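You operate a simulated robot arm through the tools that you are given. There is no shell and no other tool. Be economical: measure what you need, move in short steps, check, and stop when the job is done.

Carry out the task below with a simulated two-armed robot. There is one attempt and no reset: what you move stays moved.

JOB
Hang the green and yellow poles on the forks for their lengths.
Fine: they hang on the returns forks; raise the low guard first and lower it after; the other poles stay.

The check looks at the end state, three seconds after you hand in, the way a careful person would. Anything else that was tipped, shoved, dropped, spilled or broken makes it a failure.

ROBOT AND FRAMES
Two 7-joint arms with two-finger parallel grippers on one trunk, on a base that drives. Base frame: it is fixed to the floor where the robot stands at the start and does not move with it; the origin is under the middle of the robot, x ahead of it, y to its left, z up. Lengths are in m, angles in degrees, forces in N, time in s.
The left shoulder is at the start at [0.062, 0.196, 1.229], the right one opposite. With the tool pointing down near the work surface each hand reaches from about 0.1 to 0.3 m from the robot's upright axis, wherever it stands, measured 20 degrees to its own side. Places, roughly: high pole guard [0.9, 0.3, 1.6]; low pole guard [0.6, -0.1, 1.2]. Payload 1.57 kg a hand.
The TCP of each hand is the grasp point between the finger pads, 0.03 m short of the fingertips. In the tool frame z runs along the fingers and y along their closing line. The gripper opens to 0.11 m. The fingers are 0.024 m wide and 0.012 m thick; the gripper's body (0.048 by 0.112 m) begins 0.078 m behind the TCP.
Orientation is told as [roll, pitch, yaw] about the base's x, y, z axes, in that order, counted from this pose: with the fingers straight down and closing along the base's y, the tool's x points along the base's -x, its y along +y and its z along -z.

CONTROLS
- The arms move only by the tool arm_command. It takes "left_commands", "right_commands" or both (then of equal length, played together; a hand with none holds still); each is a list of rows, each a list of 7 numbers: the shift along the tool's x, y, z in cm, then the turn, a rotation vector about the tool's x, y, z in degrees, then the opening, from 0 (shut) to 1 (fully open). In form: [[tx, ty, tz, rx, ry, rz, hand], ...]. A call has 1 to 12 rows; each row shifts and turns the commanded pose from where the row before left it, along the tool's axes as they then stand. Each row takes 0.2 s and may step no farther than 0.05 m and 8.6 degrees from the row before; otherwise, or with a gripper value out of range, the whole call is refused. Where a pose cannot be reached the arm comes as near as it can. A force on the tool above 90 N (or 10 N above the force at the start of the call, whichever is more), or a blocked arm, ends the call early, and 0.2 s more pass. The fingers move at their own pace (about 0.072 m/s each) and stop on an object; they squeeze with about 36 N. The grip force told is the motor's: it shows also when the fingers shut on nothing. Time passes only in rows, and 0.2 s behind the last, so rows that do not move let the fingers close. It gives the time, the measured TCP pose, the force on the tool (base axes), the opening and the grip force at its end, in the units of the frame above (readings bear some noise), with the torque about the TCP (base axes, N m) and any sound that the robot's microphone picked up.
- Cameras (640 x 400 px; columns grow to the right, rows downward): "scene" is now at [0.1012, -0.0273, 1.8088]; the picture's right is [-0.34, -0.94, -0.00], its down [-0.75, 0.27, -0.60] and it looks along [0.56, -0.20, -0.80] (base axes); focal length 290 px, centre (320, 200). "left" rides on the left gripper at [0.07, -0.016, -0.141] in its tool frame; the picture's right is [0.23, 0.97, 0.00], its down [-0.85, 0.20, -0.48] and it looks along [-0.47, 0.11, 0.88] (tool axes); focal length 222 px, centre (320, 200). "right" rides on the right gripper at [0.07, 0.016, -0.141] in its tool frame; the picture's right is [-0.23, 0.97, 0.00], its down [-0.85, -0.20, -0.48] and it looks along [-0.47, -0.11, 0.88] (tool axes); focal length 222 px, centre (320, 200).
- capture(camera): a new picture of that camera. It takes no simulated time.
- slide_trunk(by): slides the trunk up (or, below 0, down) by that many m; the arms and the scene camera ride with it, the base frame stays. It gives what a move gives, with no picture.
- steer(legs): drives the robot by 1 to 6 legs, each [ahead, left, turn to the left] in m, m and degrees, along the robot's own axes; the way and the turn of a leg run together, so that a leg with both is an arc; at most 1.5 m and 180 degrees a leg. The arms and the cameras ride along, it lands a little off, and it stops where it bumps. It gives what a move gives.
- pan_tilt(pan, tilt): turns the head with the scene camera to pan (to the left, within 86 degrees either way) and tilt (down, from -29 to 69), counted from straight ahead of the robot. It gives what a move gives.
- point_at(camera, pixels): for up to 12 pixels [column, row] of the newest picture of that camera ("zoom" is the newest enlarged one), the place [x, y, z] in the base frame of the surface seen there, good to about 0.002 m. It takes no simulated time.
- enlarge(camera, box): a new picture of the part [left, top, right, bottom] of that camera's present view, enlarged. It takes no simulated time.
- job_done(): hands the job in; it is judged then, once.

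Work in short steps. Measure before you move; look again where a grasp or a placing could have gone wrong, and mend it. You have 80 turns and 70 pictures in all, those below and enlarged ones among them. Open the grippers and draw the arms clear of the work before you hand the job in, unless the task says otherwise; then end with one line.

The tools are called as a command line: name --argument value ..., lists and objects as JSON in quotes. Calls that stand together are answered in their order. arm_command: Moves the arms, as the interface text tells. Its arguments: {"type":"object","properties":{"left_commands":{"type":"array"},"right_commands":{"type":"array"}},"required":[]} The other tools are called the same way: slide_trunk (by) slides the trunk up or down; steer (legs) drives the base; pan_tilt (pan, tilt) turns the head that bears the scene camera; capture (camera) takes a picture; point_at (camera, pixels) gives the place of the surface under pixels of a picture; enlarge (camera, box) takes an enlarged picture of a part of a camera's view; job_done () hands the job in.

At the start:

```text
time_s: 0.0
left_ee_pos: [0.4479, 0.05, 1.3357]
left_ee_rot: [0.0, 0.2, 0.0]
left_contact_force: [-0.1, -0.6, 0.2]
left_ft_torque: [0.03, -0.01, 0.0]
left_width: 0.1098
left_finger_force: 0.1
right_ee_pos: [0.3539, -0.2797, 1.3986]
right_ee_rot: [0.0, 0.2, 0.0]
right_contact_force: [-1.0, 0.1, 0.1]
right_ft_torque: [0.0, 0.02, -0.01]
right_width: 0.1102
right_finger_force: 0.0
trunk travel left (down, up): [-0.825, 0.165]
robot x, y, heading: [0.0012, -0.0012, -0.0]
head pan, tilt: [-20.0, 53.1]
```

scene: 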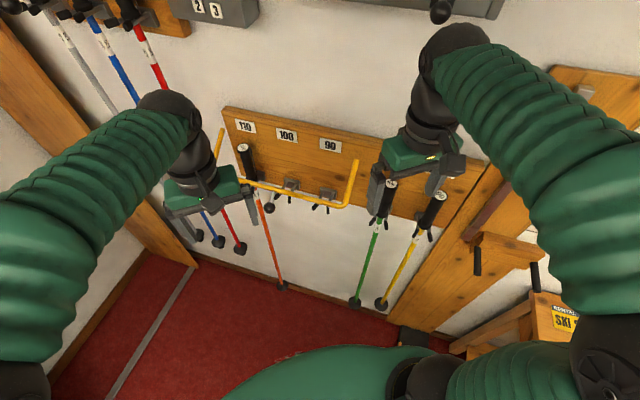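
right: 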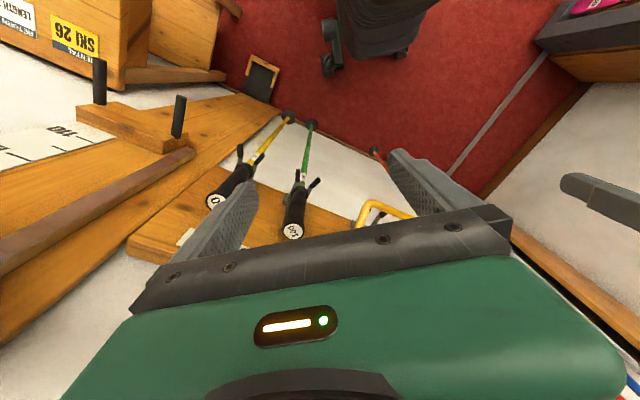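
left: 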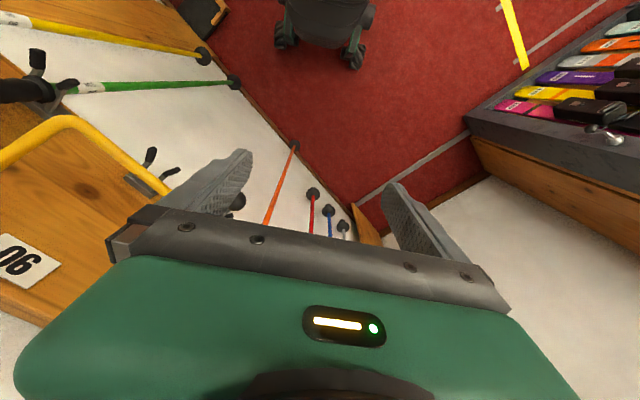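

The scene shows a lower board with forks labelled 110/100/90 behind a yellow guard, and the green and yellow poles leaning at about (390,190) and (435,200). I'll enlarge both areas for detail.

enlarge --camera "scene" --box '[200, 90, 480, 265]'

enlarge --camera "right" --box '[0, 0, 480, 280]'

pan_tilt --pan 0 --tilt 15

capture --camera "scene"

```text
2.29 times, centred on (340, 178) of scene
```

zoom: 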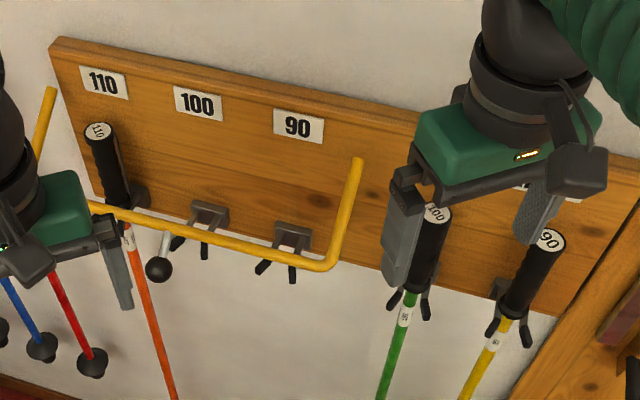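

```text
1.33 times, centred on (240, 140) of right
```

zoom: 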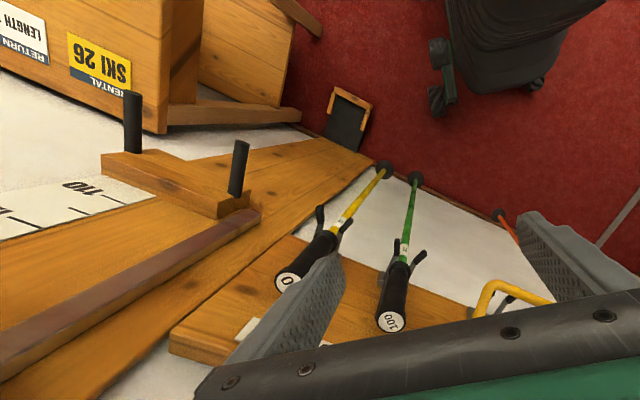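

```text
time_s: 1.0
left_ee_pos: [0.4462, 0.0496, 1.334]
left_ee_rot: [0.0, -0.1, 0.0]
left_contact_force: [0.6, -0.4, 0.2]
left_ft_torque: [0.02, -0.02, 0.01]
left_width: 0.1097
left_finger_force: 0.1
right_ee_pos: [0.3545, -0.2801, 1.3993]
right_ee_rot: [-0.1, 0.0, 0.0]
right_contact_force: [-0.5, 0.2, 0.0]
right_ft_torque: [-0.01, -0.01, 0.01]
right_width: 0.11
right_finger_force: 0.1
trunk travel left (down, up): [-0.825, 0.165]
robot x, y, heading: [0.0008, -0.0018, 0.1]
head pan, tilt: [0.0, 15.0]
```

```text
64 pictures are left
```

scene: 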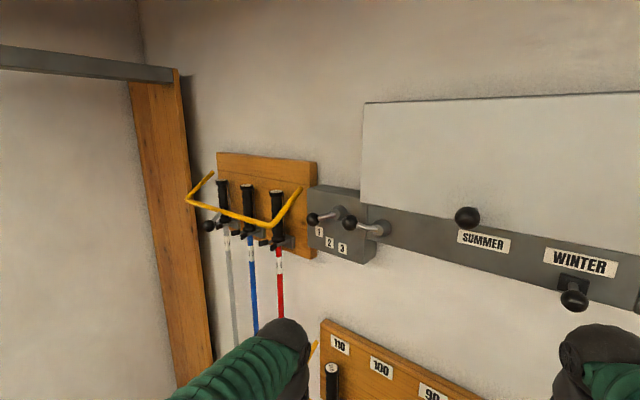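

Two racks are visible: the high one with its guard (silver, blue, red) and the low one. I'll look around to the right and lower to read the other labels.

pan_tilt --pan -45 --tilt 35

capture --camera "scene"

pan_tilt --pan -40 --tilt 0

capture --camera "scene"

```text
time_s: 2.2
left_ee_pos: [0.4486, 0.0487, 1.3345]
left_ee_rot: [0.0, -0.1, 0.0]
left_contact_force: [-0.2, -0.2, 0.1]
left_ft_torque: [-0.01, 0.02, -0.04]
left_width: 0.1099
left_finger_force: 0.0
right_ee_pos: [0.3543, -0.28, 1.3987]
right_ee_rot: [-0.1, 0.0, 0.0]
right_contact_force: [0.4, -0.3, -0.4]
right_ft_torque: [-0.02, -0.02, 0.0]
right_width: 0.1104
right_finger_force: 0.1
trunk travel left (down, up): [-0.825, 0.165]
robot x, y, heading: [0.0009, -0.0003, -0.1]
head pan, tilt: [-45.0, 35.0]
```

```text
63 pictures are left
```

scene: 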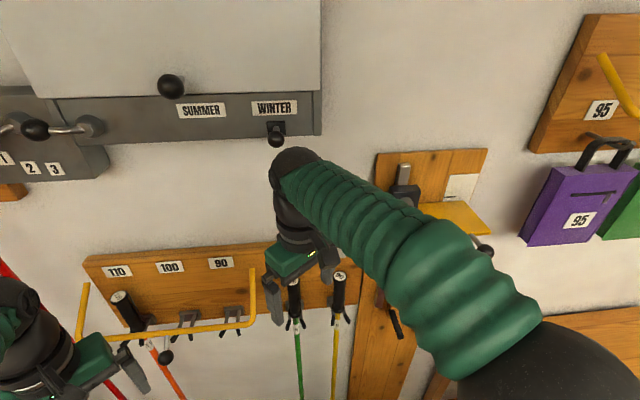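

```text
time_s: 3.2
left_ee_pos: [0.4471, 0.0493, 1.3346]
left_ee_rot: [0.1, 0.0, 0.1]
left_contact_force: [-0.6, 1.2, 0.2]
left_ft_torque: [0.0, -0.01, -0.03]
left_width: 0.1099
left_finger_force: 0.1
right_ee_pos: [0.3528, -0.2806, 1.399]
right_ee_rot: [0.0, 0.0, -0.1]
right_contact_force: [0.1, 0.5, 0.8]
right_ft_torque: [0.0, 0.01, 0.01]
right_width: 0.1102
right_finger_force: 0.0
trunk travel left (down, up): [-0.825, 0.165]
robot x, y, heading: [-0.0016, 0.0012, -0.0]
head pan, tilt: [-40.0, 0.0]
```

```text
62 pictures are left
```

scene: 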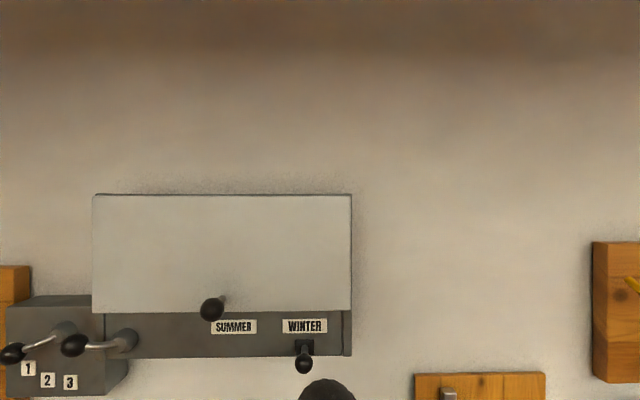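

The right hand hides a label on the lower board, so I'll draw that hand back, up and to the right to see it.

arm_command --right_commands '[[4, -2, 0, 0, 0, 0, 1], [4, -2, 0, 0, 0, 0, 1], [0, -4, 0, 0, 0, 0, 1], [0, -4, 0, 0, 0, 0, 1]]' --left_commands '[[4, 2, 0, 0, 0, 0, 1], [4, 2, 0, 0, 0, 0, 1], [2, 4, 0, 0, 0, 0, 1], [0, 4, 0, 0, 0, 0, 1]]'

pan_tilt --pan -15 --tilt 45

capture --camera "scene"

enlarge --camera "scene" --box '[180, 60, 500, 260]'

```text
time_s: 4.2
left_ee_pos: [0.3515, 0.1669, 1.3337]
left_ee_rot: [0.0, 0.2, 0.1]
left_contact_force: [-0.1, 0.0, -0.8]
left_ft_torque: [0.0, 0.03, -0.01]
left_width: 0.11
left_finger_force: 0.1
right_ee_pos: [0.2849, -0.397, 1.3952]
right_ee_rot: [0.1, 0.0, 0.0]
right_contact_force: [0.8, -0.3, 0.3]
right_ft_torque: [0.02, 0.05, 0.06]
right_width: 0.1101
right_finger_force: 0.0
right hand out of reach, approached as far as the arm can: row 2
trunk travel left (down, up): [-0.825, 0.165]
robot x, y, heading: [0.0006, -0.0005, 0.5]
head pan, tilt: [-40.0, 0.0]
```

```text
time_s: 5.3
left_ee_pos: [0.3473, 0.1674, 1.3347]
left_ee_rot: [0.0, 0.1, 0.0]
left_contact_force: [-0.4, 1.2, -0.3]
left_ft_torque: [-0.03, -0.01, 0.04]
left_width: 0.11
left_finger_force: 0.0
right_ee_pos: [0.2808, -0.3946, 1.3967]
right_ee_rot: [0.0, 0.0, -0.1]
right_contact_force: [0.0, -1.0, -0.4]
right_ft_torque: [-0.01, 0.01, -0.01]
right_width: 0.1099
right_finger_force: 0.0
trunk travel left (down, up): [-0.825, 0.165]
robot x, y, heading: [-0.0013, -0.0026, 0.1]
head pan, tilt: [-15.0, 45.0]
```

```text
61 pictures are left
```

scene: 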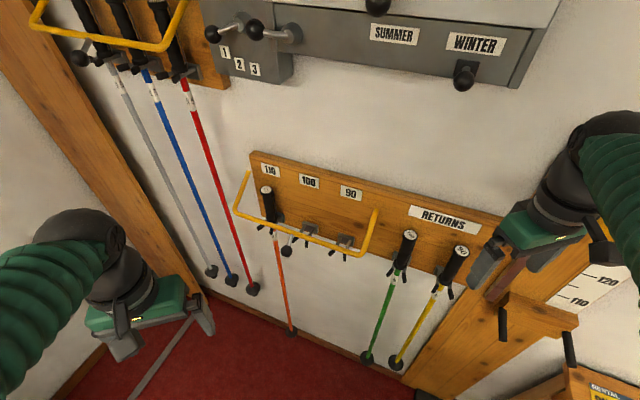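

```text
2.00 times, centred on (340, 160) of scene
```

zoom: 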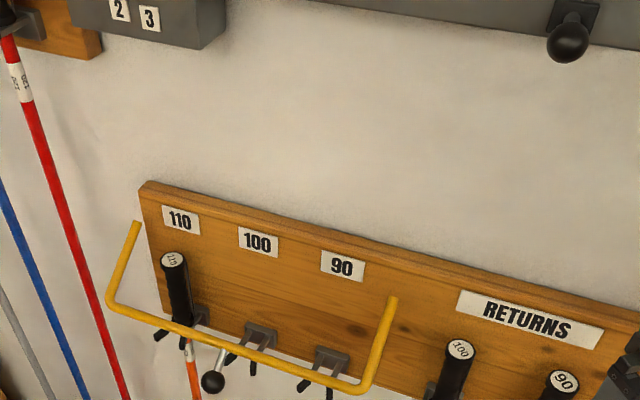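

The green and yellow poles hang now on the RETURNS forks, capped 100 and 90, and the target forks are the ones labelled 100 and 90 behind the low guard. I'll measure the key points in the zoom.

point_at --camera "zoom" --pixels '[[138, 224], [108, 296], [364, 388], [393, 299], [212, 382], [222, 352], [229, 362], [266, 373], [302, 388], [330, 396], [262, 336], [332, 360]]'

point_at --camera "zoom" --pixels '[[460, 349], [565, 381], [172, 260], [178, 300], [455, 375], [257, 241], [342, 266], [520, 315], [146, 186], [400, 330], [250, 300], [180, 220]]'

enlarge --camera "scene" --box '[360, 210, 500, 300]'

enlarge --camera "scene" --box '[230, 180, 390, 280]'

```text
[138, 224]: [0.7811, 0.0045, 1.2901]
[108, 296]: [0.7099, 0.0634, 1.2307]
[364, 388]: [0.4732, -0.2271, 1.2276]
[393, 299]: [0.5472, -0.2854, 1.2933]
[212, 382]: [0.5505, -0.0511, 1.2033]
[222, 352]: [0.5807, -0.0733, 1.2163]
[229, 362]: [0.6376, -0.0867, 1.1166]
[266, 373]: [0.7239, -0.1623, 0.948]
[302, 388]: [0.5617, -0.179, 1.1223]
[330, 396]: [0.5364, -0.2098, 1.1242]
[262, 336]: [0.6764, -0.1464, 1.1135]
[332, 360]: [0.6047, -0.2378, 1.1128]
```

```text
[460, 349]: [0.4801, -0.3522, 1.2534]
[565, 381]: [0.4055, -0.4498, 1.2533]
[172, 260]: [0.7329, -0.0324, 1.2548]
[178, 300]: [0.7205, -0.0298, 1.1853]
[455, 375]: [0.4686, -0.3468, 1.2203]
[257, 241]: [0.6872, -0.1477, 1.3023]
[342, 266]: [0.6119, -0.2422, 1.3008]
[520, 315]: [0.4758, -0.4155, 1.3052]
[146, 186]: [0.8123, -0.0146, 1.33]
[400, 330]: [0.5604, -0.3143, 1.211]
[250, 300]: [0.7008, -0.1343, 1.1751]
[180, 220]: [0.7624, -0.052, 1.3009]
```

```text
4.44 times, centred on (430, 255) of scene
```

zoom: 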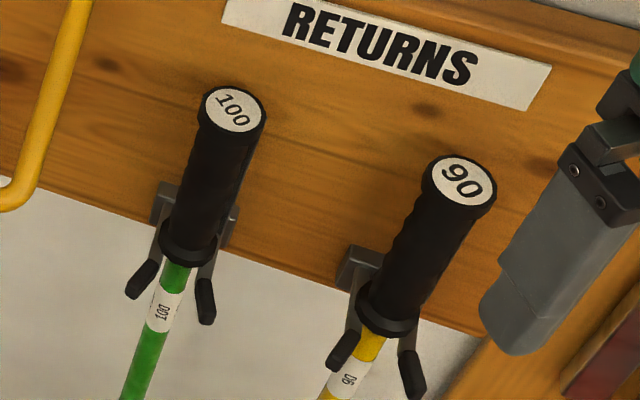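

```text
4.00 times, centred on (310, 230) of scene
```

zoom: 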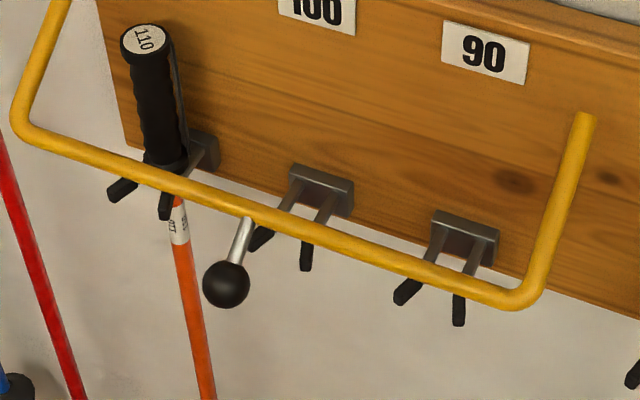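

In board coordinates the wall faces heading about -38.5°, with forks at s≈0.12 and 0.24 m and the poles now at 0.41 and 0.53. Before turning the robot to face the board I'll check the right side for obstacles.

pan_tilt --pan -75 --tilt 55

capture --camera "scene"

```text
time_s: 6.6
left_ee_pos: [0.3481, 0.168, 1.3342]
left_ee_rot: [0.0, 0.1, 0.0]
left_contact_force: [0.3, -1.8, 0.1]
left_ft_torque: [0.02, 0.0, 0.01]
left_width: 0.1101
left_finger_force: 0.1
right_ee_pos: [0.282, -0.3954, 1.3973]
right_ee_rot: [0.0, 0.1, 0.0]
right_contact_force: [0.3, -0.5, -0.6]
right_ft_torque: [0.0, 0.0, 0.02]
right_width: 0.11
right_finger_force: 0.0
trunk travel left (down, up): [-0.825, 0.165]
robot x, y, heading: [-0.0024, 0.001, -0.0]
head pan, tilt: [-75.0, 55.0]
```

```text
57 pictures are left
```

scene: 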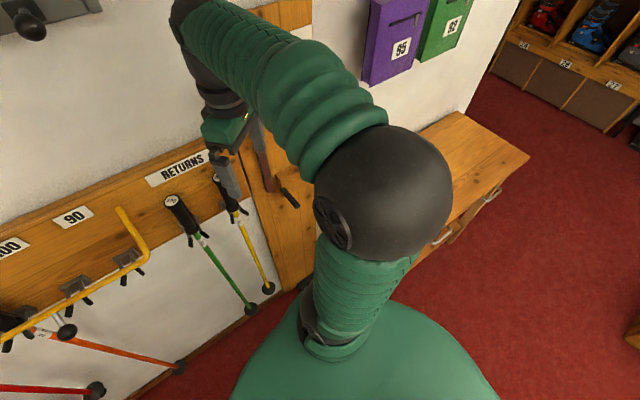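

The right side looks mostly clear apart from the table at (440,200). I'll measure the table's near edge and the pole bottoms.

point_at --camera "scene" --pixels '[[432, 255], [528, 160], [450, 240], [251, 310], [268, 288], [180, 367], [290, 195], [174, 200], [220, 270], [255, 256], [160, 320], [420, 300]]'

```text
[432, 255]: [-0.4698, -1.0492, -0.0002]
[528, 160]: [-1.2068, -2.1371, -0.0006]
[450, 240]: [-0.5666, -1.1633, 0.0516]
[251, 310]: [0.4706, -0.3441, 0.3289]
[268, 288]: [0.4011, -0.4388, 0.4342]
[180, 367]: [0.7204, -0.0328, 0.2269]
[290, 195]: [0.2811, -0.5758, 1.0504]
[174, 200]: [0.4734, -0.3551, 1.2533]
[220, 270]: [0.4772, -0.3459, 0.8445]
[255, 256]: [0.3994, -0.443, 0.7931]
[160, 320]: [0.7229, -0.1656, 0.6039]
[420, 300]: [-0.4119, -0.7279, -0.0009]
```

The poles hang plumb and the way is clear. I'll turn to face the board and shift left to about s = 0.27.

steer --legs '[[0, 0, -38.5], [0, 0.17, 0]]'

pan_tilt --pan 0 --tilt 48

capture --camera "scene"

```text
time_s: 9.9
left_ee_pos: [0.4651, 0.0186, 1.3377]
left_ee_rot: [1.0, 0.1, -39.6]
left_contact_force: [-1.2, -1.3, 0.8]
left_ft_torque: [0.02, 0.01, -0.05]
left_width: 0.1101
left_finger_force: 0.1
right_ee_pos: [0.0548, -0.3754, 1.3916]
right_ee_rot: [0.9, 0.0, -39.7]
right_contact_force: [-0.2, -0.5, -0.5]
right_ft_torque: [-0.02, -0.01, -0.06]
right_width: 0.11
right_finger_force: 0.1
trunk travel left (down, up): [-0.825, 0.165]
robot x, y, heading: [0.1059, 0.1254, -39.6]
head pan, tilt: [-75.0, 55.0]
```

```text
time_s: 11.3
left_ee_pos: [0.484, 0.0384, 1.3338]
left_ee_rot: [-0.3, 0.0, -39.6]
left_contact_force: [0.0, 0.5, -0.6]
left_ft_torque: [-0.01, 0.01, -0.02]
left_width: 0.1101
left_finger_force: 0.1
right_ee_pos: [0.0751, -0.3534, 1.3997]
right_ee_rot: [-0.1, 0.0, -39.7]
right_contact_force: [-0.2, -0.8, -0.3]
right_ft_torque: [0.03, 0.01, -0.02]
right_width: 0.1101
right_finger_force: 0.0
trunk travel left (down, up): [-0.825, 0.165]
robot x, y, heading: [0.1028, 0.1228, -39.7]
head pan, tilt: [0.0, 48.0]
```

```text
56 pictures are left
```

scene: 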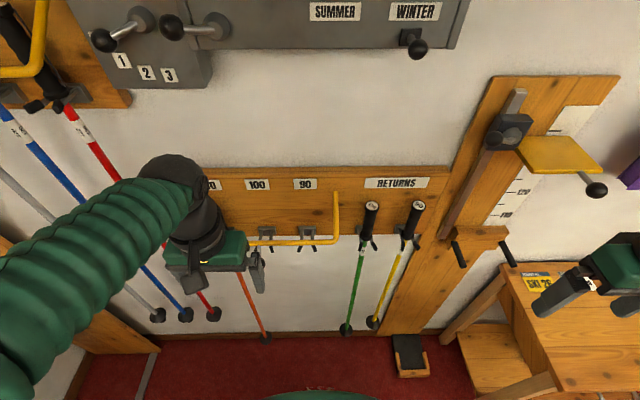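

The robot now faces the board. Next I pitch the left hand to point forward and 30° down, then look for the knob with its camera.

arm_command --left_commands '[[0, 0, 0, 0, -8.571, 0, 1], [0, 0, 0, 0, -8.571, 0, 1], [0, 0, 0, 0, -8.571, 0, 1], [0, 0, 0, 0, -8.571, 0, 1], [0, 0, 0, 0, -8.571, 0, 1], [0, 0, 0, 0, -8.571, 0, 1], [0, 0, 0, 0, -8.571, 0, 1]]'

capture --camera "left"

capture --camera "scene"

```text
time_s: 12.9
left_ee_pos: [0.5722, -0.028, 1.3062]
left_ee_rot: [-0.5, -51.0, -39.4]
left_contact_force: [-0.3, -1.0, 0.0]
left_ft_torque: [-0.04, 0.04, 0.0]
left_width: 0.1101
left_finger_force: 0.1
left hand out of reach, approached as far as the arm can: row 2, 3, 4, 5, 6, 7
right_ee_pos: [0.0769, -0.3514, 1.3997]
right_ee_rot: [-0.2, 0.1, -39.5]
right_contact_force: [0.5, -0.1, 0.1]
right_ft_torque: [-0.03, 0.02, 0.0]
right_width: 0.11
right_finger_force: 0.0
trunk travel left (down, up): [-0.825, 0.165]
robot x, y, heading: [0.1071, 0.125, -39.6]
head pan, tilt: [0.0, 48.0]
```

```text
55 pictures are left
```

left: 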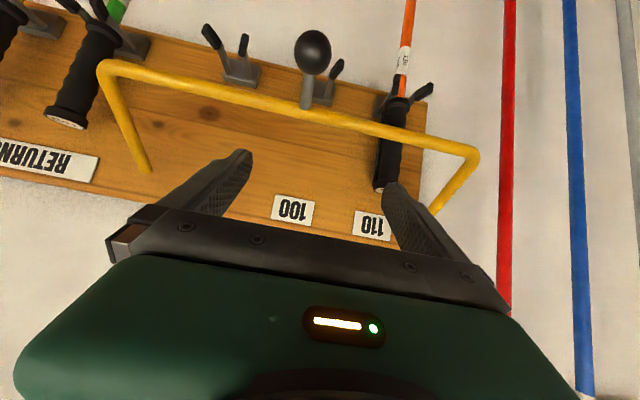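

```text
54 pictures are left
```

scene: 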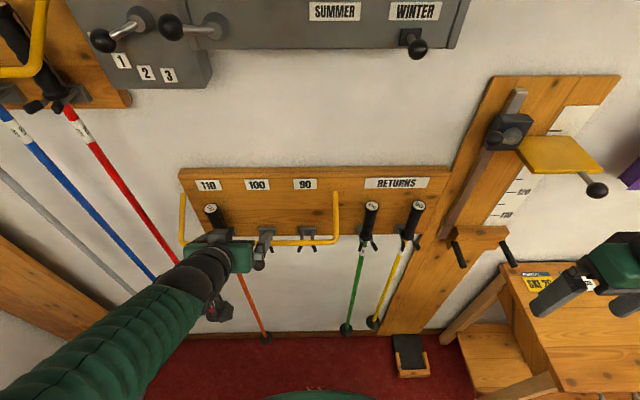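

The arm can't fold that close, so the robot stands too near for a forward-pointing tool. I'll measure from the left picture first: ball (312,52), stem, bar and forks.

point_at --camera "left" --pixels '[[312, 52], [308, 103], [306, 113], [146, 170], [106, 68], [472, 153], [208, 30], [244, 40], [340, 65], [242, 70], [322, 88], [402, 60]]'

steer --legs '[[-0.13, 0, 0]]'

point_at --camera "scene" --pixels '[[340, 45], [300, 220], [420, 30], [332, 195]]'

```text
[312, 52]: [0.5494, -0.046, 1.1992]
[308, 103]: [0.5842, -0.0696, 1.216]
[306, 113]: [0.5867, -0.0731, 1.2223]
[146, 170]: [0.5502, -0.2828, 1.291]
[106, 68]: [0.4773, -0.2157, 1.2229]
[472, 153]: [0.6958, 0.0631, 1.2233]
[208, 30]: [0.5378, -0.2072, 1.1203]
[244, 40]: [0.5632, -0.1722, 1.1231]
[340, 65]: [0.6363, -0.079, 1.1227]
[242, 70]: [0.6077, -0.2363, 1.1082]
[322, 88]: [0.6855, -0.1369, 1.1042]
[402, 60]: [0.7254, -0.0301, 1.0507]
```

```text
time_s: 14.2
left_ee_pos: [0.4682, 0.0458, 1.3049]
left_ee_rot: [0.0, -50.8, -39.7]
left_contact_force: [0.2, -0.6, -0.3]
left_ft_torque: [0.01, 0.0, -0.03]
left_width: 0.1096
left_finger_force: 0.0
right_ee_pos: [-0.0285, -0.2795, 1.3968]
right_ee_rot: [0.0, 0.4, -39.7]
right_contact_force: [0.2, -0.5, 0.0]
right_ft_torque: [0.05, 0.02, 0.0]
right_width: 0.1102
right_finger_force: 0.2
trunk travel left (down, up): [-0.825, 0.165]
robot x, y, heading: [0.0034, 0.21, -39.8]
head pan, tilt: [0.0, 48.0]
```

```text
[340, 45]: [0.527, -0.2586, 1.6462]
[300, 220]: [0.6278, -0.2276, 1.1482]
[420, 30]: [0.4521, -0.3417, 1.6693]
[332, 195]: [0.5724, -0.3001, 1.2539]
```

The ball centre works out at about s 0.127, w 0.157, z 1.188. I'll hold one zero row to see where the commanded pose of the left hand now stands.

arm_command --left_commands '[[0, 0, 0, 0, 0, 0, 1], [0, 0, 0, 0, 0, 0, 1]]'

```text
time_s: 14.8
left_ee_pos: [0.4677, 0.0507, 1.3059]
left_ee_rot: [-0.3, -50.9, -39.6]
left_contact_force: [0.5, 0.7, -0.5]
left_ft_torque: [0.0, 0.03, 0.02]
left_width: 0.1101
left_finger_force: 0.1
right_ee_pos: [-0.0261, -0.2725, 1.3985]
right_ee_rot: [-0.2, 0.1, -39.7]
right_contact_force: [-0.1, -0.3, 0.5]
right_ft_torque: [0.03, 0.03, 0.03]
right_width: 0.1102
right_finger_force: 0.0
trunk travel left (down, up): [-0.825, 0.165]
robot x, y, heading: [0.0018, 0.2108, -39.7]
head pan, tilt: [0.0, 48.0]
```

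Commands start from the measured pose. I'll level the left hand to about 14° below horizontal and bring it to a point in front of the knob.

arm_command --left_commands '[[0, 0, 0, 0, -8.3, 0, 1], [0, 0, 0, 0, -8.3, 0, 1], [0, 0, 0, 0, -8.3, 0, 1], [3, -0.7, 2.0, 0, 0, 0, 1], [3, -0.7, 3, 0, 0, 0, 1], [2.8, -0.7, 3, 0, 0, 0, 1]]'

capture --camera "left"

```text
time_s: 16.2
left_ee_pos: [0.5461, -0.0566, 1.2346]
left_ee_rot: [0.0, -75.9, -39.7]
left_contact_force: [0.0, -0.6, 0.1]
left_ft_torque: [-0.01, 0.02, 0.03]
left_width: 0.11
left_finger_force: 0.0
left hand out of reach, approached as far as the arm can: row 1, 2, 3
right_ee_pos: [-0.0278, -0.2748, 1.3985]
right_ee_rot: [-0.2, 0.2, -39.7]
right_contact_force: [0.4, -0.2, -0.7]
right_ft_torque: [0.02, -0.01, 0.0]
right_width: 0.1101
right_finger_force: 0.0
trunk travel left (down, up): [-0.825, 0.165]
robot x, y, heading: [0.0007, 0.2091, -39.4]
head pan, tilt: [0.0, 48.0]
```

```text
53 pictures are left
```

left: 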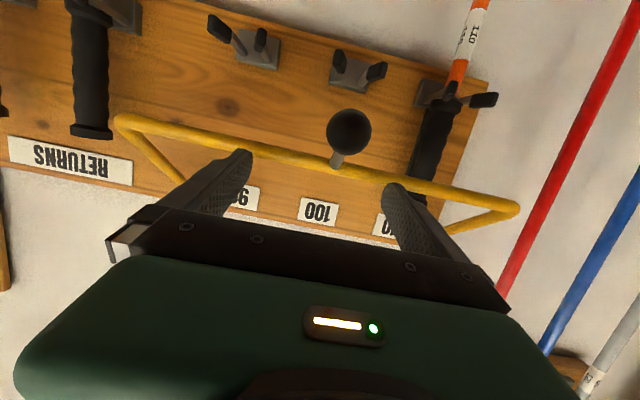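

The TCP sits about 5 cm above the ball because the arm is at its inner reach limit. I'll back the robot up another 0.1 m for working room.

steer --legs '[[-0.1, 0, 0]]'

arm_command --left_commands '[[2, 0.5, 0.5, 0, 0, 0, 1], [2.4, 0.6, 0.6, 0, 0, 0, 1]]'

```text
time_s: 17.4
left_ee_pos: [0.473, 0.005, 1.2323]
left_ee_rot: [-0.4, -75.6, -39.2]
left_contact_force: [1.4, 0.3, 0.0]
left_ft_torque: [0.03, 0.04, -0.02]
left_width: 0.1099
left_finger_force: 0.1
right_ee_pos: [-0.1005, -0.2129, 1.3947]
right_ee_rot: [-0.3, 0.5, -39.6]
right_contact_force: [0.3, 0.1, -0.5]
right_ft_torque: [0.01, 0.05, 0.0]
right_width: 0.11
right_finger_force: 0.0
trunk travel left (down, up): [-0.825, 0.165]
robot x, y, heading: [-0.0711, 0.2724, -39.6]
head pan, tilt: [0.0, 48.0]
```

```text
time_s: 18.0
left_ee_pos: [0.4788, 0.0159, 1.1875]
left_ee_rot: [-0.5, -75.8, -39.2]
left_contact_force: [-0.3, 1.0, 0.3]
left_ft_torque: [0.01, 0.03, 0.01]
left_width: 0.1102
left_finger_force: 0.0
right_ee_pos: [-0.1031, -0.2104, 1.3979]
right_ee_rot: [-0.2, 0.3, -39.6]
right_contact_force: [1.1, -1.3, -0.5]
right_ft_torque: [0.02, 0.03, -0.02]
right_width: 0.11
right_finger_force: 0.0
trunk travel left (down, up): [-0.825, 0.165]
robot x, y, heading: [-0.0761, 0.2701, -39.6]
head pan, tilt: [0.0, 48.0]
```

The hand is level with the ball and 10.7 cm in front of it. I'll go straight in and then look before closing.

arm_command --left_commands '[[-0.86, 0, 3.46, 0, 0, 0, 1], [-0.86, 0, 3.46, 0, 0, 0, 1], [-0.86, 0, 3.46, 0, 0, 0, 1]]'

capture --camera "left"

```text
time_s: 18.8
left_ee_pos: [0.5554, -0.0506, 1.1908]
left_ee_rot: [-0.5, -75.9, -39.2]
left_contact_force: [-0.3, -0.4, 0.2]
left_ft_torque: [-0.03, -0.01, 0.03]
left_width: 0.1099
left_finger_force: 0.0
right_ee_pos: [-0.1067, -0.2078, 1.399]
right_ee_rot: [-0.1, 0.1, -39.6]
right_contact_force: [0.6, -0.9, 1.3]
right_ft_torque: [0.03, 0.02, 0.01]
right_width: 0.1102
right_finger_force: 0.1
trunk travel left (down, up): [-0.825, 0.165]
robot x, y, heading: [-0.0739, 0.2702, -39.5]
head pan, tilt: [0.0, 48.0]
```

```text
52 pictures are left
```

left: 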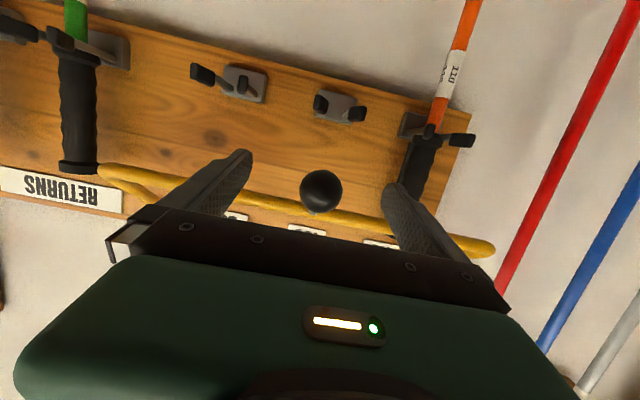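

The ball at (321,190) coincides with the projected TCP, so I'll close on it.

arm_command --left_commands '[[0, 0, 0, 0, 0, 0, 0], [0, 0, 0, 0, 0, 0, 0], [0, 0, 0, 0, 0, 0, 0], [0, 0, 0, 0, 0, 0, 0], [0, 0, 0, 0, 0, 0, 0]]'

```text
time_s: 20.0
left_ee_pos: [0.5568, -0.0495, 1.1913]
left_ee_rot: [-0.6, -76.0, -39.1]
left_contact_force: [3.9, -3.1, -0.4]
left_ft_torque: [0.29, 0.34, -0.02]
left_width: 0.0314
left_finger_force: 40.1
right_ee_pos: [-0.1062, -0.2066, 1.3986]
right_ee_rot: [-0.1, 0.0, -39.6]
right_contact_force: [-0.5, -0.1, 0.8]
right_ft_torque: [0.0, 0.01, -0.02]
right_width: 0.1102
right_finger_force: 0.0
trunk travel left (down, up): [-0.825, 0.165]
robot x, y, heading: [-0.0764, 0.2733, -39.3]
head pan, tilt: [0.0, 48.0]
```

The knob is gripped at width 0.031. I'll swing it up along the arc about the pivot (w≈0.015, z≈1.295) by about 40° and check the forces.

arm_command --left_commands '[[-2.26, 0, -2.18, 0, 4, 0, 0], [-2.48, 0, -1.93, 0, 4, 0, 0], [-2.66, 0, -1.67, 0, 4, 0, 0], [-2.82, 0, -1.38, 0, 4, 0, 0]]'

capture --camera "scene"

```text
time_s: 21.0
left_ee_pos: [0.5305, -0.0296, 1.3131]
left_ee_rot: [-0.1, -60.1, -39.7]
left_contact_force: [3.1, -5.8, -6.0]
left_ft_torque: [0.32, 0.3, 0.11]
left_width: 0.0312
left_finger_force: 40.9
right_ee_pos: [-0.1076, -0.2084, 1.3979]
right_ee_rot: [-0.2, 0.2, -39.6]
right_contact_force: [-0.4, -0.2, 0.6]
right_ft_torque: [-0.02, -0.03, -0.01]
right_width: 0.1102
right_finger_force: 0.1
trunk travel left (down, up): [-0.825, 0.165]
robot x, y, heading: [-0.0734, 0.2759, -39.8]
head pan, tilt: [0.0, 48.0]
```

```text
51 pictures are left
```

scene: 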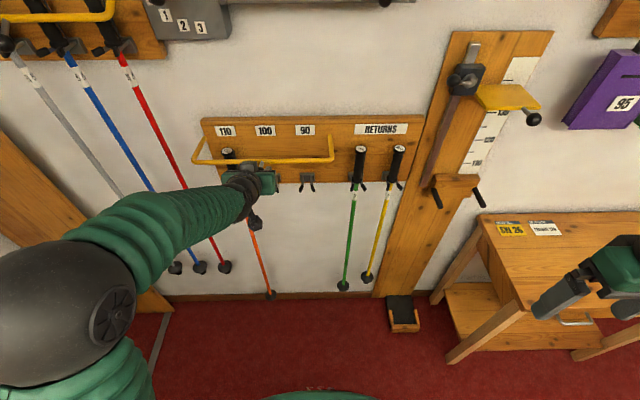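

The guard follows well and is near horizontal, with small forces. I'll continue the arc by another 50°.

arm_command --left_commands '[[-2.97, 0, -1.02, 0, 4, 0, 0], [-3.06, 0, -0.7, 0, 4, 0, 0], [-3.12, 0, -0.38, 0, 4, 0, 0], [-3.14, 0, -0.06, 0, 4, 0, 0], [-3.13, 0, 0.27, 0, 4, 0, 0]]'

```text
time_s: 22.2
left_ee_pos: [0.5934, -0.0755, 1.4414]
left_ee_rot: [-0.1, -40.1, -39.4]
left_contact_force: [-0.7, -0.3, -0.8]
left_ft_torque: [-0.02, -0.02, -0.03]
left_width: 0.0
left_finger_force: 21.4
right_ee_pos: [-0.1068, -0.2069, 1.3997]
right_ee_rot: [-0.1, 0.1, -39.5]
right_contact_force: [0.3, -0.3, 1.0]
right_ft_torque: [0.03, 0.05, 0.04]
right_width: 0.1101
right_finger_force: 0.1
trunk travel left (down, up): [-0.825, 0.165]
robot x, y, heading: [-0.0736, 0.2753, -39.7]
head pan, tilt: [0.0, 48.0]
```

The knob slipped out of the fingers (width 0). I'll look at where the guard is.

capture --camera "left"

capture --camera "scene"

```text
50 pictures are left
```

left: 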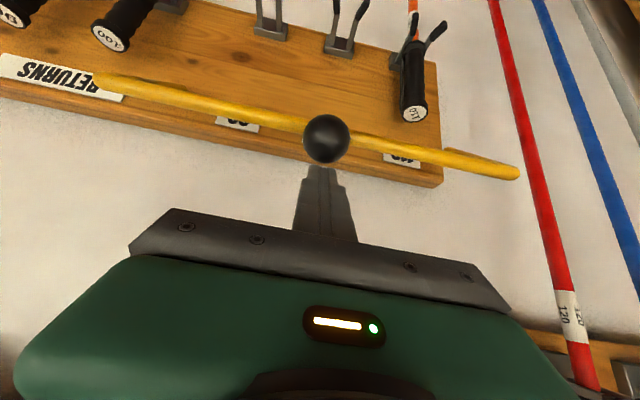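

```text
49 pictures are left
```

scene: 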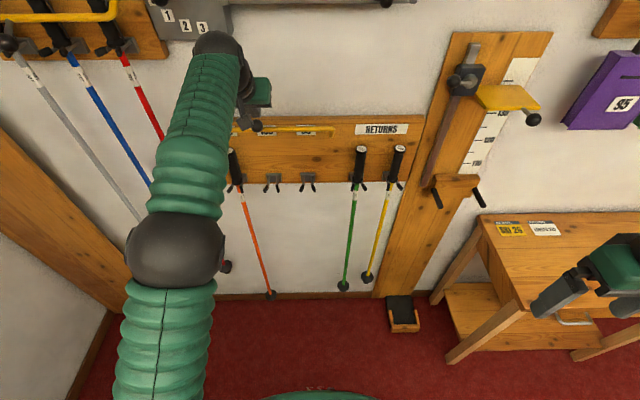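

The guard is staying up by itself for now, with the ball at (327,138) in the left view. I'll measure the ball and bar.

point_at --camera "left" --pixels '[[327, 138], [250, 113], [450, 158], [105, 80], [518, 173]]'

enlarge --camera "scene" --box '[190, 70, 430, 220]'

```text
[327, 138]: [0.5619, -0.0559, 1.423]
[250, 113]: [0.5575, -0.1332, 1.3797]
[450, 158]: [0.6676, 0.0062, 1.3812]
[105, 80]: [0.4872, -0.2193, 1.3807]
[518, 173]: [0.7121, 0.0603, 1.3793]
```

```text
2.67 times, centred on (310, 145) of scene
```

zoom: 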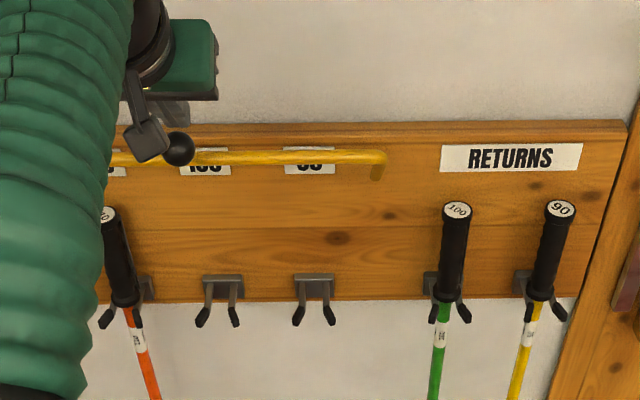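

The bar now sits at about +40° (z 1.38), which is probably its upper stop. I'll draw the left hand back along its own axis and watch whether the guard stays.

arm_command --left_commands '[[-0.5, 0, -3.5, 0, 0, 0, 0], [-0.5, 0, -3.5, 0, 0, 0, 0], [0, 3, -3.5, 0, 0, 0, 0], [0, 4, -2, 0, 0, 0, 0], [0, 4, 0, 0, 0, 0, 0], [0, 4, 0, 0, 0, 0, 0], [0, 0, 0, 0, 0, 0, 0]]'

capture --camera "scene"

```text
time_s: 23.8
left_ee_pos: [0.6323, 0.0849, 1.5434]
left_ee_rot: [-0.1, -39.9, -39.6]
left_contact_force: [0.5, 0.1, -1.3]
left_ft_torque: [0.0, 0.03, -0.01]
left_width: 0.0
left_finger_force: 20.7
right_ee_pos: [-0.1082, -0.2047, 1.3994]
right_ee_rot: [-0.2, 0.0, -39.6]
right_contact_force: [-0.5, -0.9, 0.6]
right_ft_torque: [-0.01, 0.02, 0.0]
right_width: 0.11
right_finger_force: 0.1
trunk travel left (down, up): [-0.825, 0.165]
robot x, y, heading: [-0.0736, 0.2743, -39.8]
head pan, tilt: [0.0, 48.0]
```

```text
47 pictures are left
```

scene: 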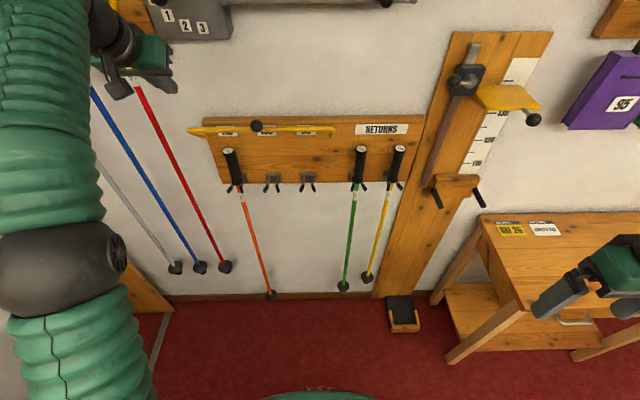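

The guard stays up on its own. I'll pull the left hand back, drive 0.085 m closer for pole work, and move the right hand sideways in front of the green pole.

arm_command --left_commands '[[3.8, 0, -3.2, 0, 0, 0, 0.5], [3.8, 0, -3.2, 0, 0, 0, 0.5], [3.8, 1, -3.2, 0, 0, 0, 0.5], [0, 0, 0, 0, 0, 0, 0.5], [0, 0, 0, 0, 0, 0, 0.5], [0, 0, 0, 0, 0, 0, 0.5]]' --right_commands '[[-2, 4, 0, 0, 0, 0, 1], [-2, 4, 0, 0, 0, 0, 1], [-2, 4, 0, 0, 0, 0, 1], [-2, 4, 0, 0, 0, 0, 1], [-2, 4, 0, 0, 0, 0, 1], [-2, 4, 0, 0, 0, 0, 1]]'

steer --legs '[[0.085, 0, 0]]'

```text
refused: row 3 steps farther than a row can; nothing moved
```

```text
time_s: 24.9
left_ee_pos: [0.6811, 0.0409, 1.5525]
left_ee_rot: [-0.1, -40.8, -39.7]
left_contact_force: [-0.5, 0.6, 1.0]
left_ft_torque: [0.02, -0.03, -0.02]
left_width: 0.0001
left_finger_force: 21.3
right_ee_pos: [-0.0563, -0.2498, 1.4024]
right_ee_rot: [-0.1, -0.8, -39.7]
right_contact_force: [-0.4, 0.4, 0.4]
right_ft_torque: [-0.02, -0.02, -0.04]
right_width: 0.1103
right_finger_force: 0.0
trunk travel left (down, up): [-0.825, 0.165]
robot x, y, heading: [-0.0101, 0.224, -39.7]
head pan, tilt: [0.0, 48.0]
```

The arm call was refused, but the drive happened with no contact. I'll redo the arm moves with smaller steps.

arm_command --left_commands '[[3.7, 0, -3.1, 0, 0, 0, 0.5], [3.7, 0, -3.1, 0, 0, 0, 0.5], [3.7, 0.5, -3.1, 0, 0, 0, 0.5], [0, 0, 0, 0, 0, 0, 0.5], [0, 0, 0, 0, 0, 0, 0.5], [0, 0, 0, 0, 0, 0, 0.5]]' --right_commands '[[-2, 4, 0, 0, 0, 0, 1], [-2, 4, 0, 0, 0, 0, 1], [-2, 4, 0, 0, 0, 0, 1], [-2, 4, 0, 0, 0, 0, 1], [-2, 4, 0, 0, 0, 0, 1], [-2, 4, 0, 0, 0, 0, 1]]'

```text
time_s: 26.3
left_ee_pos: [0.5857, 0.1318, 1.5425]
left_ee_rot: [-0.3, -40.2, -39.6]
left_contact_force: [0.1, 0.2, 0.6]
left_ft_torque: [-0.03, 0.0, 0.0]
left_width: 0.0552
left_finger_force: 0.1
right_ee_pos: [0.2007, -0.1445, 1.3995]
right_ee_rot: [-0.2, -0.2, -39.7]
right_contact_force: [0.4, 0.8, -0.4]
right_ft_torque: [-0.01, 0.0, 0.02]
right_width: 0.1099
right_finger_force: 0.0
trunk travel left (down, up): [-0.825, 0.165]
robot x, y, heading: [-0.0079, 0.2212, -39.5]
head pan, tilt: [0.0, 48.0]
```

The right hand is at s 0.422, w 0.38. I'll pitch it forward while lowering to about z 1.22.

arm_command --right_commands '[[-1.5, 0, 2.0, 0, -8.4, 0, 1], [-1.19, 0, 2.2, 0, -8.4, 0, 1], [-0.86, 0, 2.35, 0, -8.4, 0, 1], [-0.51, 0, 2.45, 0, -8.4, 0, 1], [-0.14, 0, 2.5, 0, -8.4, 0, 1], [0.22, 0, 2.49, 0, -8.4, 0, 1], [0.58, 0, 2.43, 0, -8.4, 0, 1], [0.93, 0, 2.32, 0, -8.4, 0, 1], [1.26, 0, 2.16, 0, -8.4, 0, 1]]'

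capture --camera "right"

capture --camera "scene"

```text
time_s: 28.3
left_ee_pos: [0.5889, 0.1251, 1.5407]
left_ee_rot: [-0.1, -40.2, -39.7]
left_contact_force: [-0.1, -0.9, -0.3]
left_ft_torque: [0.02, -0.01, 0.03]
left_width: 0.055
left_finger_force: 0.1
right_ee_pos: [0.3159, -0.2314, 1.2798]
right_ee_rot: [-0.9, -75.6, -38.6]
right_contact_force: [-0.1, 0.1, 0.7]
right_ft_torque: [-0.01, -0.01, 0.02]
right_width: 0.11
right_finger_force: 0.1
right hand out of reach, approached as far as the arm can: row 6, 8, 9
trunk travel left (down, up): [-0.825, 0.165]
robot x, y, heading: [-0.0119, 0.2243, -39.6]
head pan, tilt: [0.0, 48.0]
```

```text
46 pictures are left
```

right: 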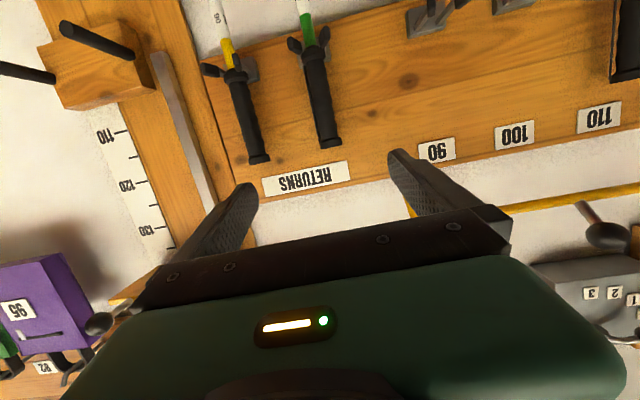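

```text
45 pictures are left
```

scene: 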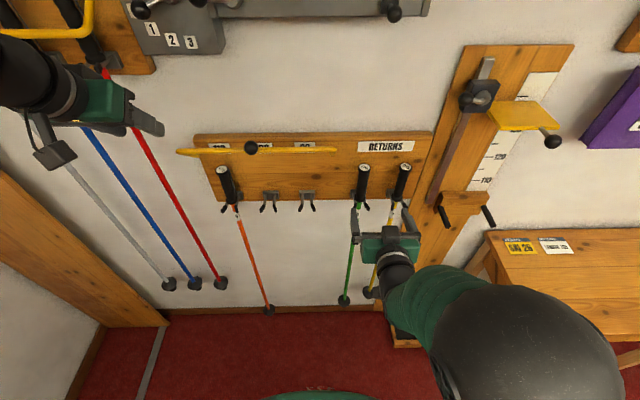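

The right hand is at s 0.4185, w 0.237, z 1.28, pointing 14° down. I'll measure grip and fork details from this view.

enlarge --camera "right" --box '[190, 0, 540, 200]'

point_at --camera "zoom" --pixels '[[265, 262], [230, 160], [218, 90], [205, 60], [125, 290], [85, 180], [190, 82], [250, 62], [395, 45], [432, 35], [540, 20], [405, 60]]'

```text
1.83 times, centred on (365, 100) of right
```

zoom: 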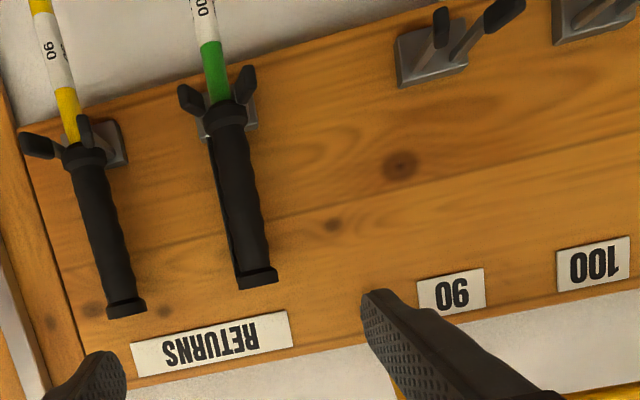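

```text
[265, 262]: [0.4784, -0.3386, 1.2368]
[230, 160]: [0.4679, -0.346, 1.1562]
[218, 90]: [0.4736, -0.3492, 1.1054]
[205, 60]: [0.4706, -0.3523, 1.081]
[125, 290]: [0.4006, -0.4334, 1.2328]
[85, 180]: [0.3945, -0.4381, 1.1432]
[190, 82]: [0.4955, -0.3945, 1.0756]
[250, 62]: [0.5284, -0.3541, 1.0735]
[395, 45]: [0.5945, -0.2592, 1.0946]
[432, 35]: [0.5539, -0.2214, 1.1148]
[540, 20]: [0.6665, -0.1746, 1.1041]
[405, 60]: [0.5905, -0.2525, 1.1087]
```

Green grip spans z ≈1.125–1.254 at s ≈0.408, w ≈0.034, and the target fork is at s ≈0.1205. I'll bring the right hand to a pre-grasp at w 0.15, z 1.20.

arm_command --right_commands '[[1.86, 0.33, 3.47, 0, 0, 0, 1], [1.86, 0.33, 3.47, 0, 0, 0, 1], [1.86, 0.33, 3.47, 0, 0, 0, 1]]'

capture --camera "right"

```text
time_s: 29.1
left_ee_pos: [0.5888, 0.1306, 1.5408]
left_ee_rot: [-0.3, -40.1, -39.5]
left_contact_force: [0.2, 0.4, -0.5]
left_ft_torque: [0.0, 0.01, 0.01]
left_width: 0.0549
left_finger_force: 0.1
right_ee_pos: [0.3449, -0.2336, 1.2951]
right_ee_rot: [-1.2, -75.5, -38.4]
right_contact_force: [-0.2, -0.5, -0.3]
right_ft_torque: [0.0, -0.03, 0.01]
right_width: 0.11
right_finger_force: 0.1
right hand out of reach, approached as far as the arm can: row 1, 2, 3
trunk travel left (down, up): [-0.825, 0.165]
robot x, y, heading: [-0.0073, 0.2237, -39.4]
head pan, tilt: [0.0, 48.0]
```

```text
43 pictures are left
```

right: 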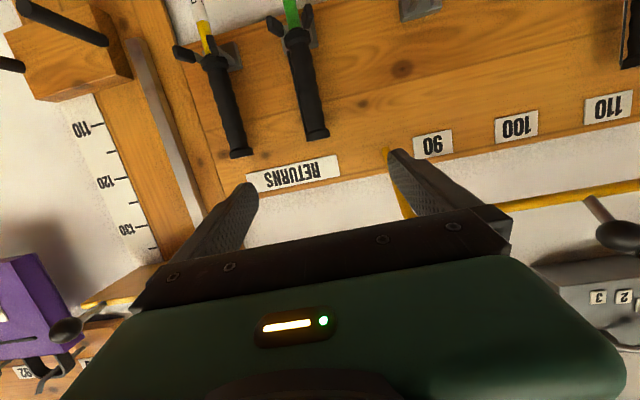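

The arm again is at its inner limit. I'll back the robot up 0.07 m and retry the lowering.

steer --legs '[[-0.07, 0, 0]]'

arm_command --right_commands '[[0, 0, 3.5, 0, 0, 0, 1], [0, 0, 3.5, 0, 0, 0, 1], [3, 0, 0.7, 0, 0, 0, 1], [3, 0, 0.7, 0, 0, 0, 1]]'

```text
time_s: 30.1
left_ee_pos: [0.5445, 0.1616, 1.5359]
left_ee_rot: [-0.1, -39.5, -39.7]
left_contact_force: [1.3, -0.8, -1.8]
left_ft_torque: [0.04, 0.07, 0.06]
left_width: 0.0551
left_finger_force: 0.1
right_ee_pos: [0.2954, -0.1988, 1.2884]
right_ee_rot: [-0.9, -74.9, -38.9]
right_contact_force: [0.6, -1.0, -1.1]
right_ft_torque: [-0.01, -0.02, 0.0]
right_width: 0.11
right_finger_force: 0.1
trunk travel left (down, up): [-0.825, 0.165]
robot x, y, heading: [-0.062, 0.2661, -39.9]
head pan, tilt: [0.0, 48.0]
```

```text
time_s: 31.1
left_ee_pos: [0.5274, 0.1769, 1.5424]
left_ee_rot: [-0.2, -40.5, -39.7]
left_contact_force: [-0.5, -0.1, 1.2]
left_ft_torque: [0.01, 0.01, -0.04]
left_width: 0.0551
left_finger_force: 0.1
right_ee_pos: [0.2861, -0.1889, 1.2987]
right_ee_rot: [-0.8, -75.6, -38.9]
right_contact_force: [0.1, 0.3, -0.1]
right_ft_torque: [0.0, 0.02, -0.02]
right_width: 0.1099
right_finger_force: 0.0
right hand out of reach, approached as far as the arm can: row 1, 2, 3, 4
trunk travel left (down, up): [-0.825, 0.165]
robot x, y, heading: [-0.0618, 0.268, -40.0]
head pan, tilt: [0.0, 48.0]
```

The arm is stuck in a joint limit. I'll pitch back to about 50° down, move forward and lower there, and only then level off.

arm_command --right_commands '[[0, 0, 0, 0, 8.5, 0, 1], [0, 0, 0, 0, 8.5, 0, 1], [0, 0, 0, 0, 8.5, 0, 1], [0, 0, 0, 0, 8.5, 0, 1], [-2, 0, 2, 0, 0, 0, 1], [-2, 0, 2, 0, 0, 0, 1]]'

```text
time_s: 32.5
left_ee_pos: [0.531, 0.1745, 1.5414]
left_ee_rot: [-0.1, -40.2, -39.7]
left_contact_force: [1.0, 0.1, -0.3]
left_ft_torque: [-0.03, 0.0, 0.0]
left_width: 0.0549
left_finger_force: 0.0
right_ee_pos: [0.3171, -0.215, 1.3036]
right_ee_rot: [-0.3, -41.6, -39.5]
right_contact_force: [-0.9, 0.3, 0.5]
right_ft_torque: [0.03, -0.02, 0.03]
right_width: 0.1101
right_finger_force: 0.1
right hand out of reach, approached as far as the arm can: row 6
trunk travel left (down, up): [-0.825, 0.165]
robot x, y, heading: [-0.0636, 0.2648, -39.8]
head pan, tilt: [0.0, 48.0]
```

Still limited, though the left arm reached further in the mirrored pose. I'll look at the right arm's shape.

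pan_tilt --pan -25 --tilt 60

capture --camera "scene"

```text
time_s: 33.4
left_ee_pos: [0.5317, 0.1744, 1.5424]
left_ee_rot: [-0.2, -40.2, -39.6]
left_contact_force: [1.4, -0.5, 0.2]
left_ft_torque: [0.0, -0.02, 0.01]
left_width: 0.0549
left_finger_force: 0.0
right_ee_pos: [0.3155, -0.2141, 1.3044]
right_ee_rot: [-0.3, -41.7, -39.6]
right_contact_force: [-0.1, 0.6, -0.4]
right_ft_torque: [0.06, -0.01, 0.0]
right_width: 0.11
right_finger_force: 0.0
trunk travel left (down, up): [-0.825, 0.165]
robot x, y, heading: [-0.0694, 0.2653, -39.6]
head pan, tilt: [-25.0, 60.0]
```

```text
42 pictures are left
```

scene: 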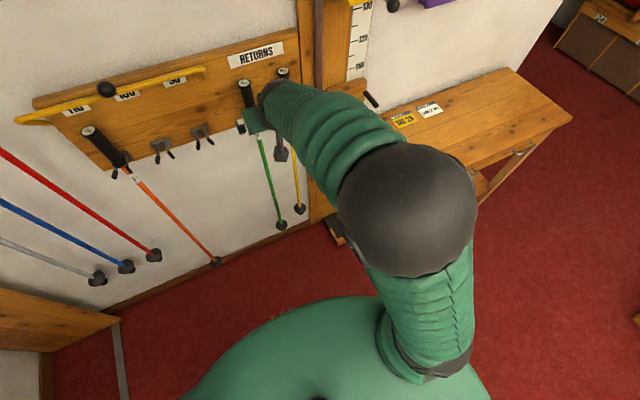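

I'll pitch the right hand back to pointing down and retrace the sequence that worked with the left arm, starting by moving back toward the shoulder line.

arm_command --right_commands '[[2, 0, -2, 0, 8.3, 0, 1], [2, 0, -2, 0, 8.3, 0, 1], [2, -1, -1, 0, 8.3, 0, 1], [3, -1, 0, 0, 8.3, 0, 1], [3, 0, 0, 0, 8.3, 0, 1], [3, 0, 0, 0, 0, 0, 1], [3, 0, 0, 0, 0, 0, 1], [3, 0, 0, 0, 0, 0, 1]]'

```text
time_s: 35.2
left_ee_pos: [0.5271, 0.1688, 1.543]
left_ee_rot: [0.1, -40.2, -39.9]
left_contact_force: [-0.2, -1.4, -0.6]
left_ft_torque: [0.04, 0.01, 0.03]
left_width: 0.0549
left_finger_force: 0.1
right_ee_pos: [0.1238, -0.0851, 1.2979]
right_ee_rot: [-0.2, 0.0, -39.8]
right_contact_force: [-0.5, 0.5, 1.1]
right_ft_torque: [-0.01, -0.03, 0.0]
right_width: 0.1101
right_finger_force: 0.0
right hand out of reach, approached as far as the arm can: row 5
trunk travel left (down, up): [-0.825, 0.165]
robot x, y, heading: [-0.067, 0.2614, -39.7]
head pan, tilt: [-25.0, 60.0]
```

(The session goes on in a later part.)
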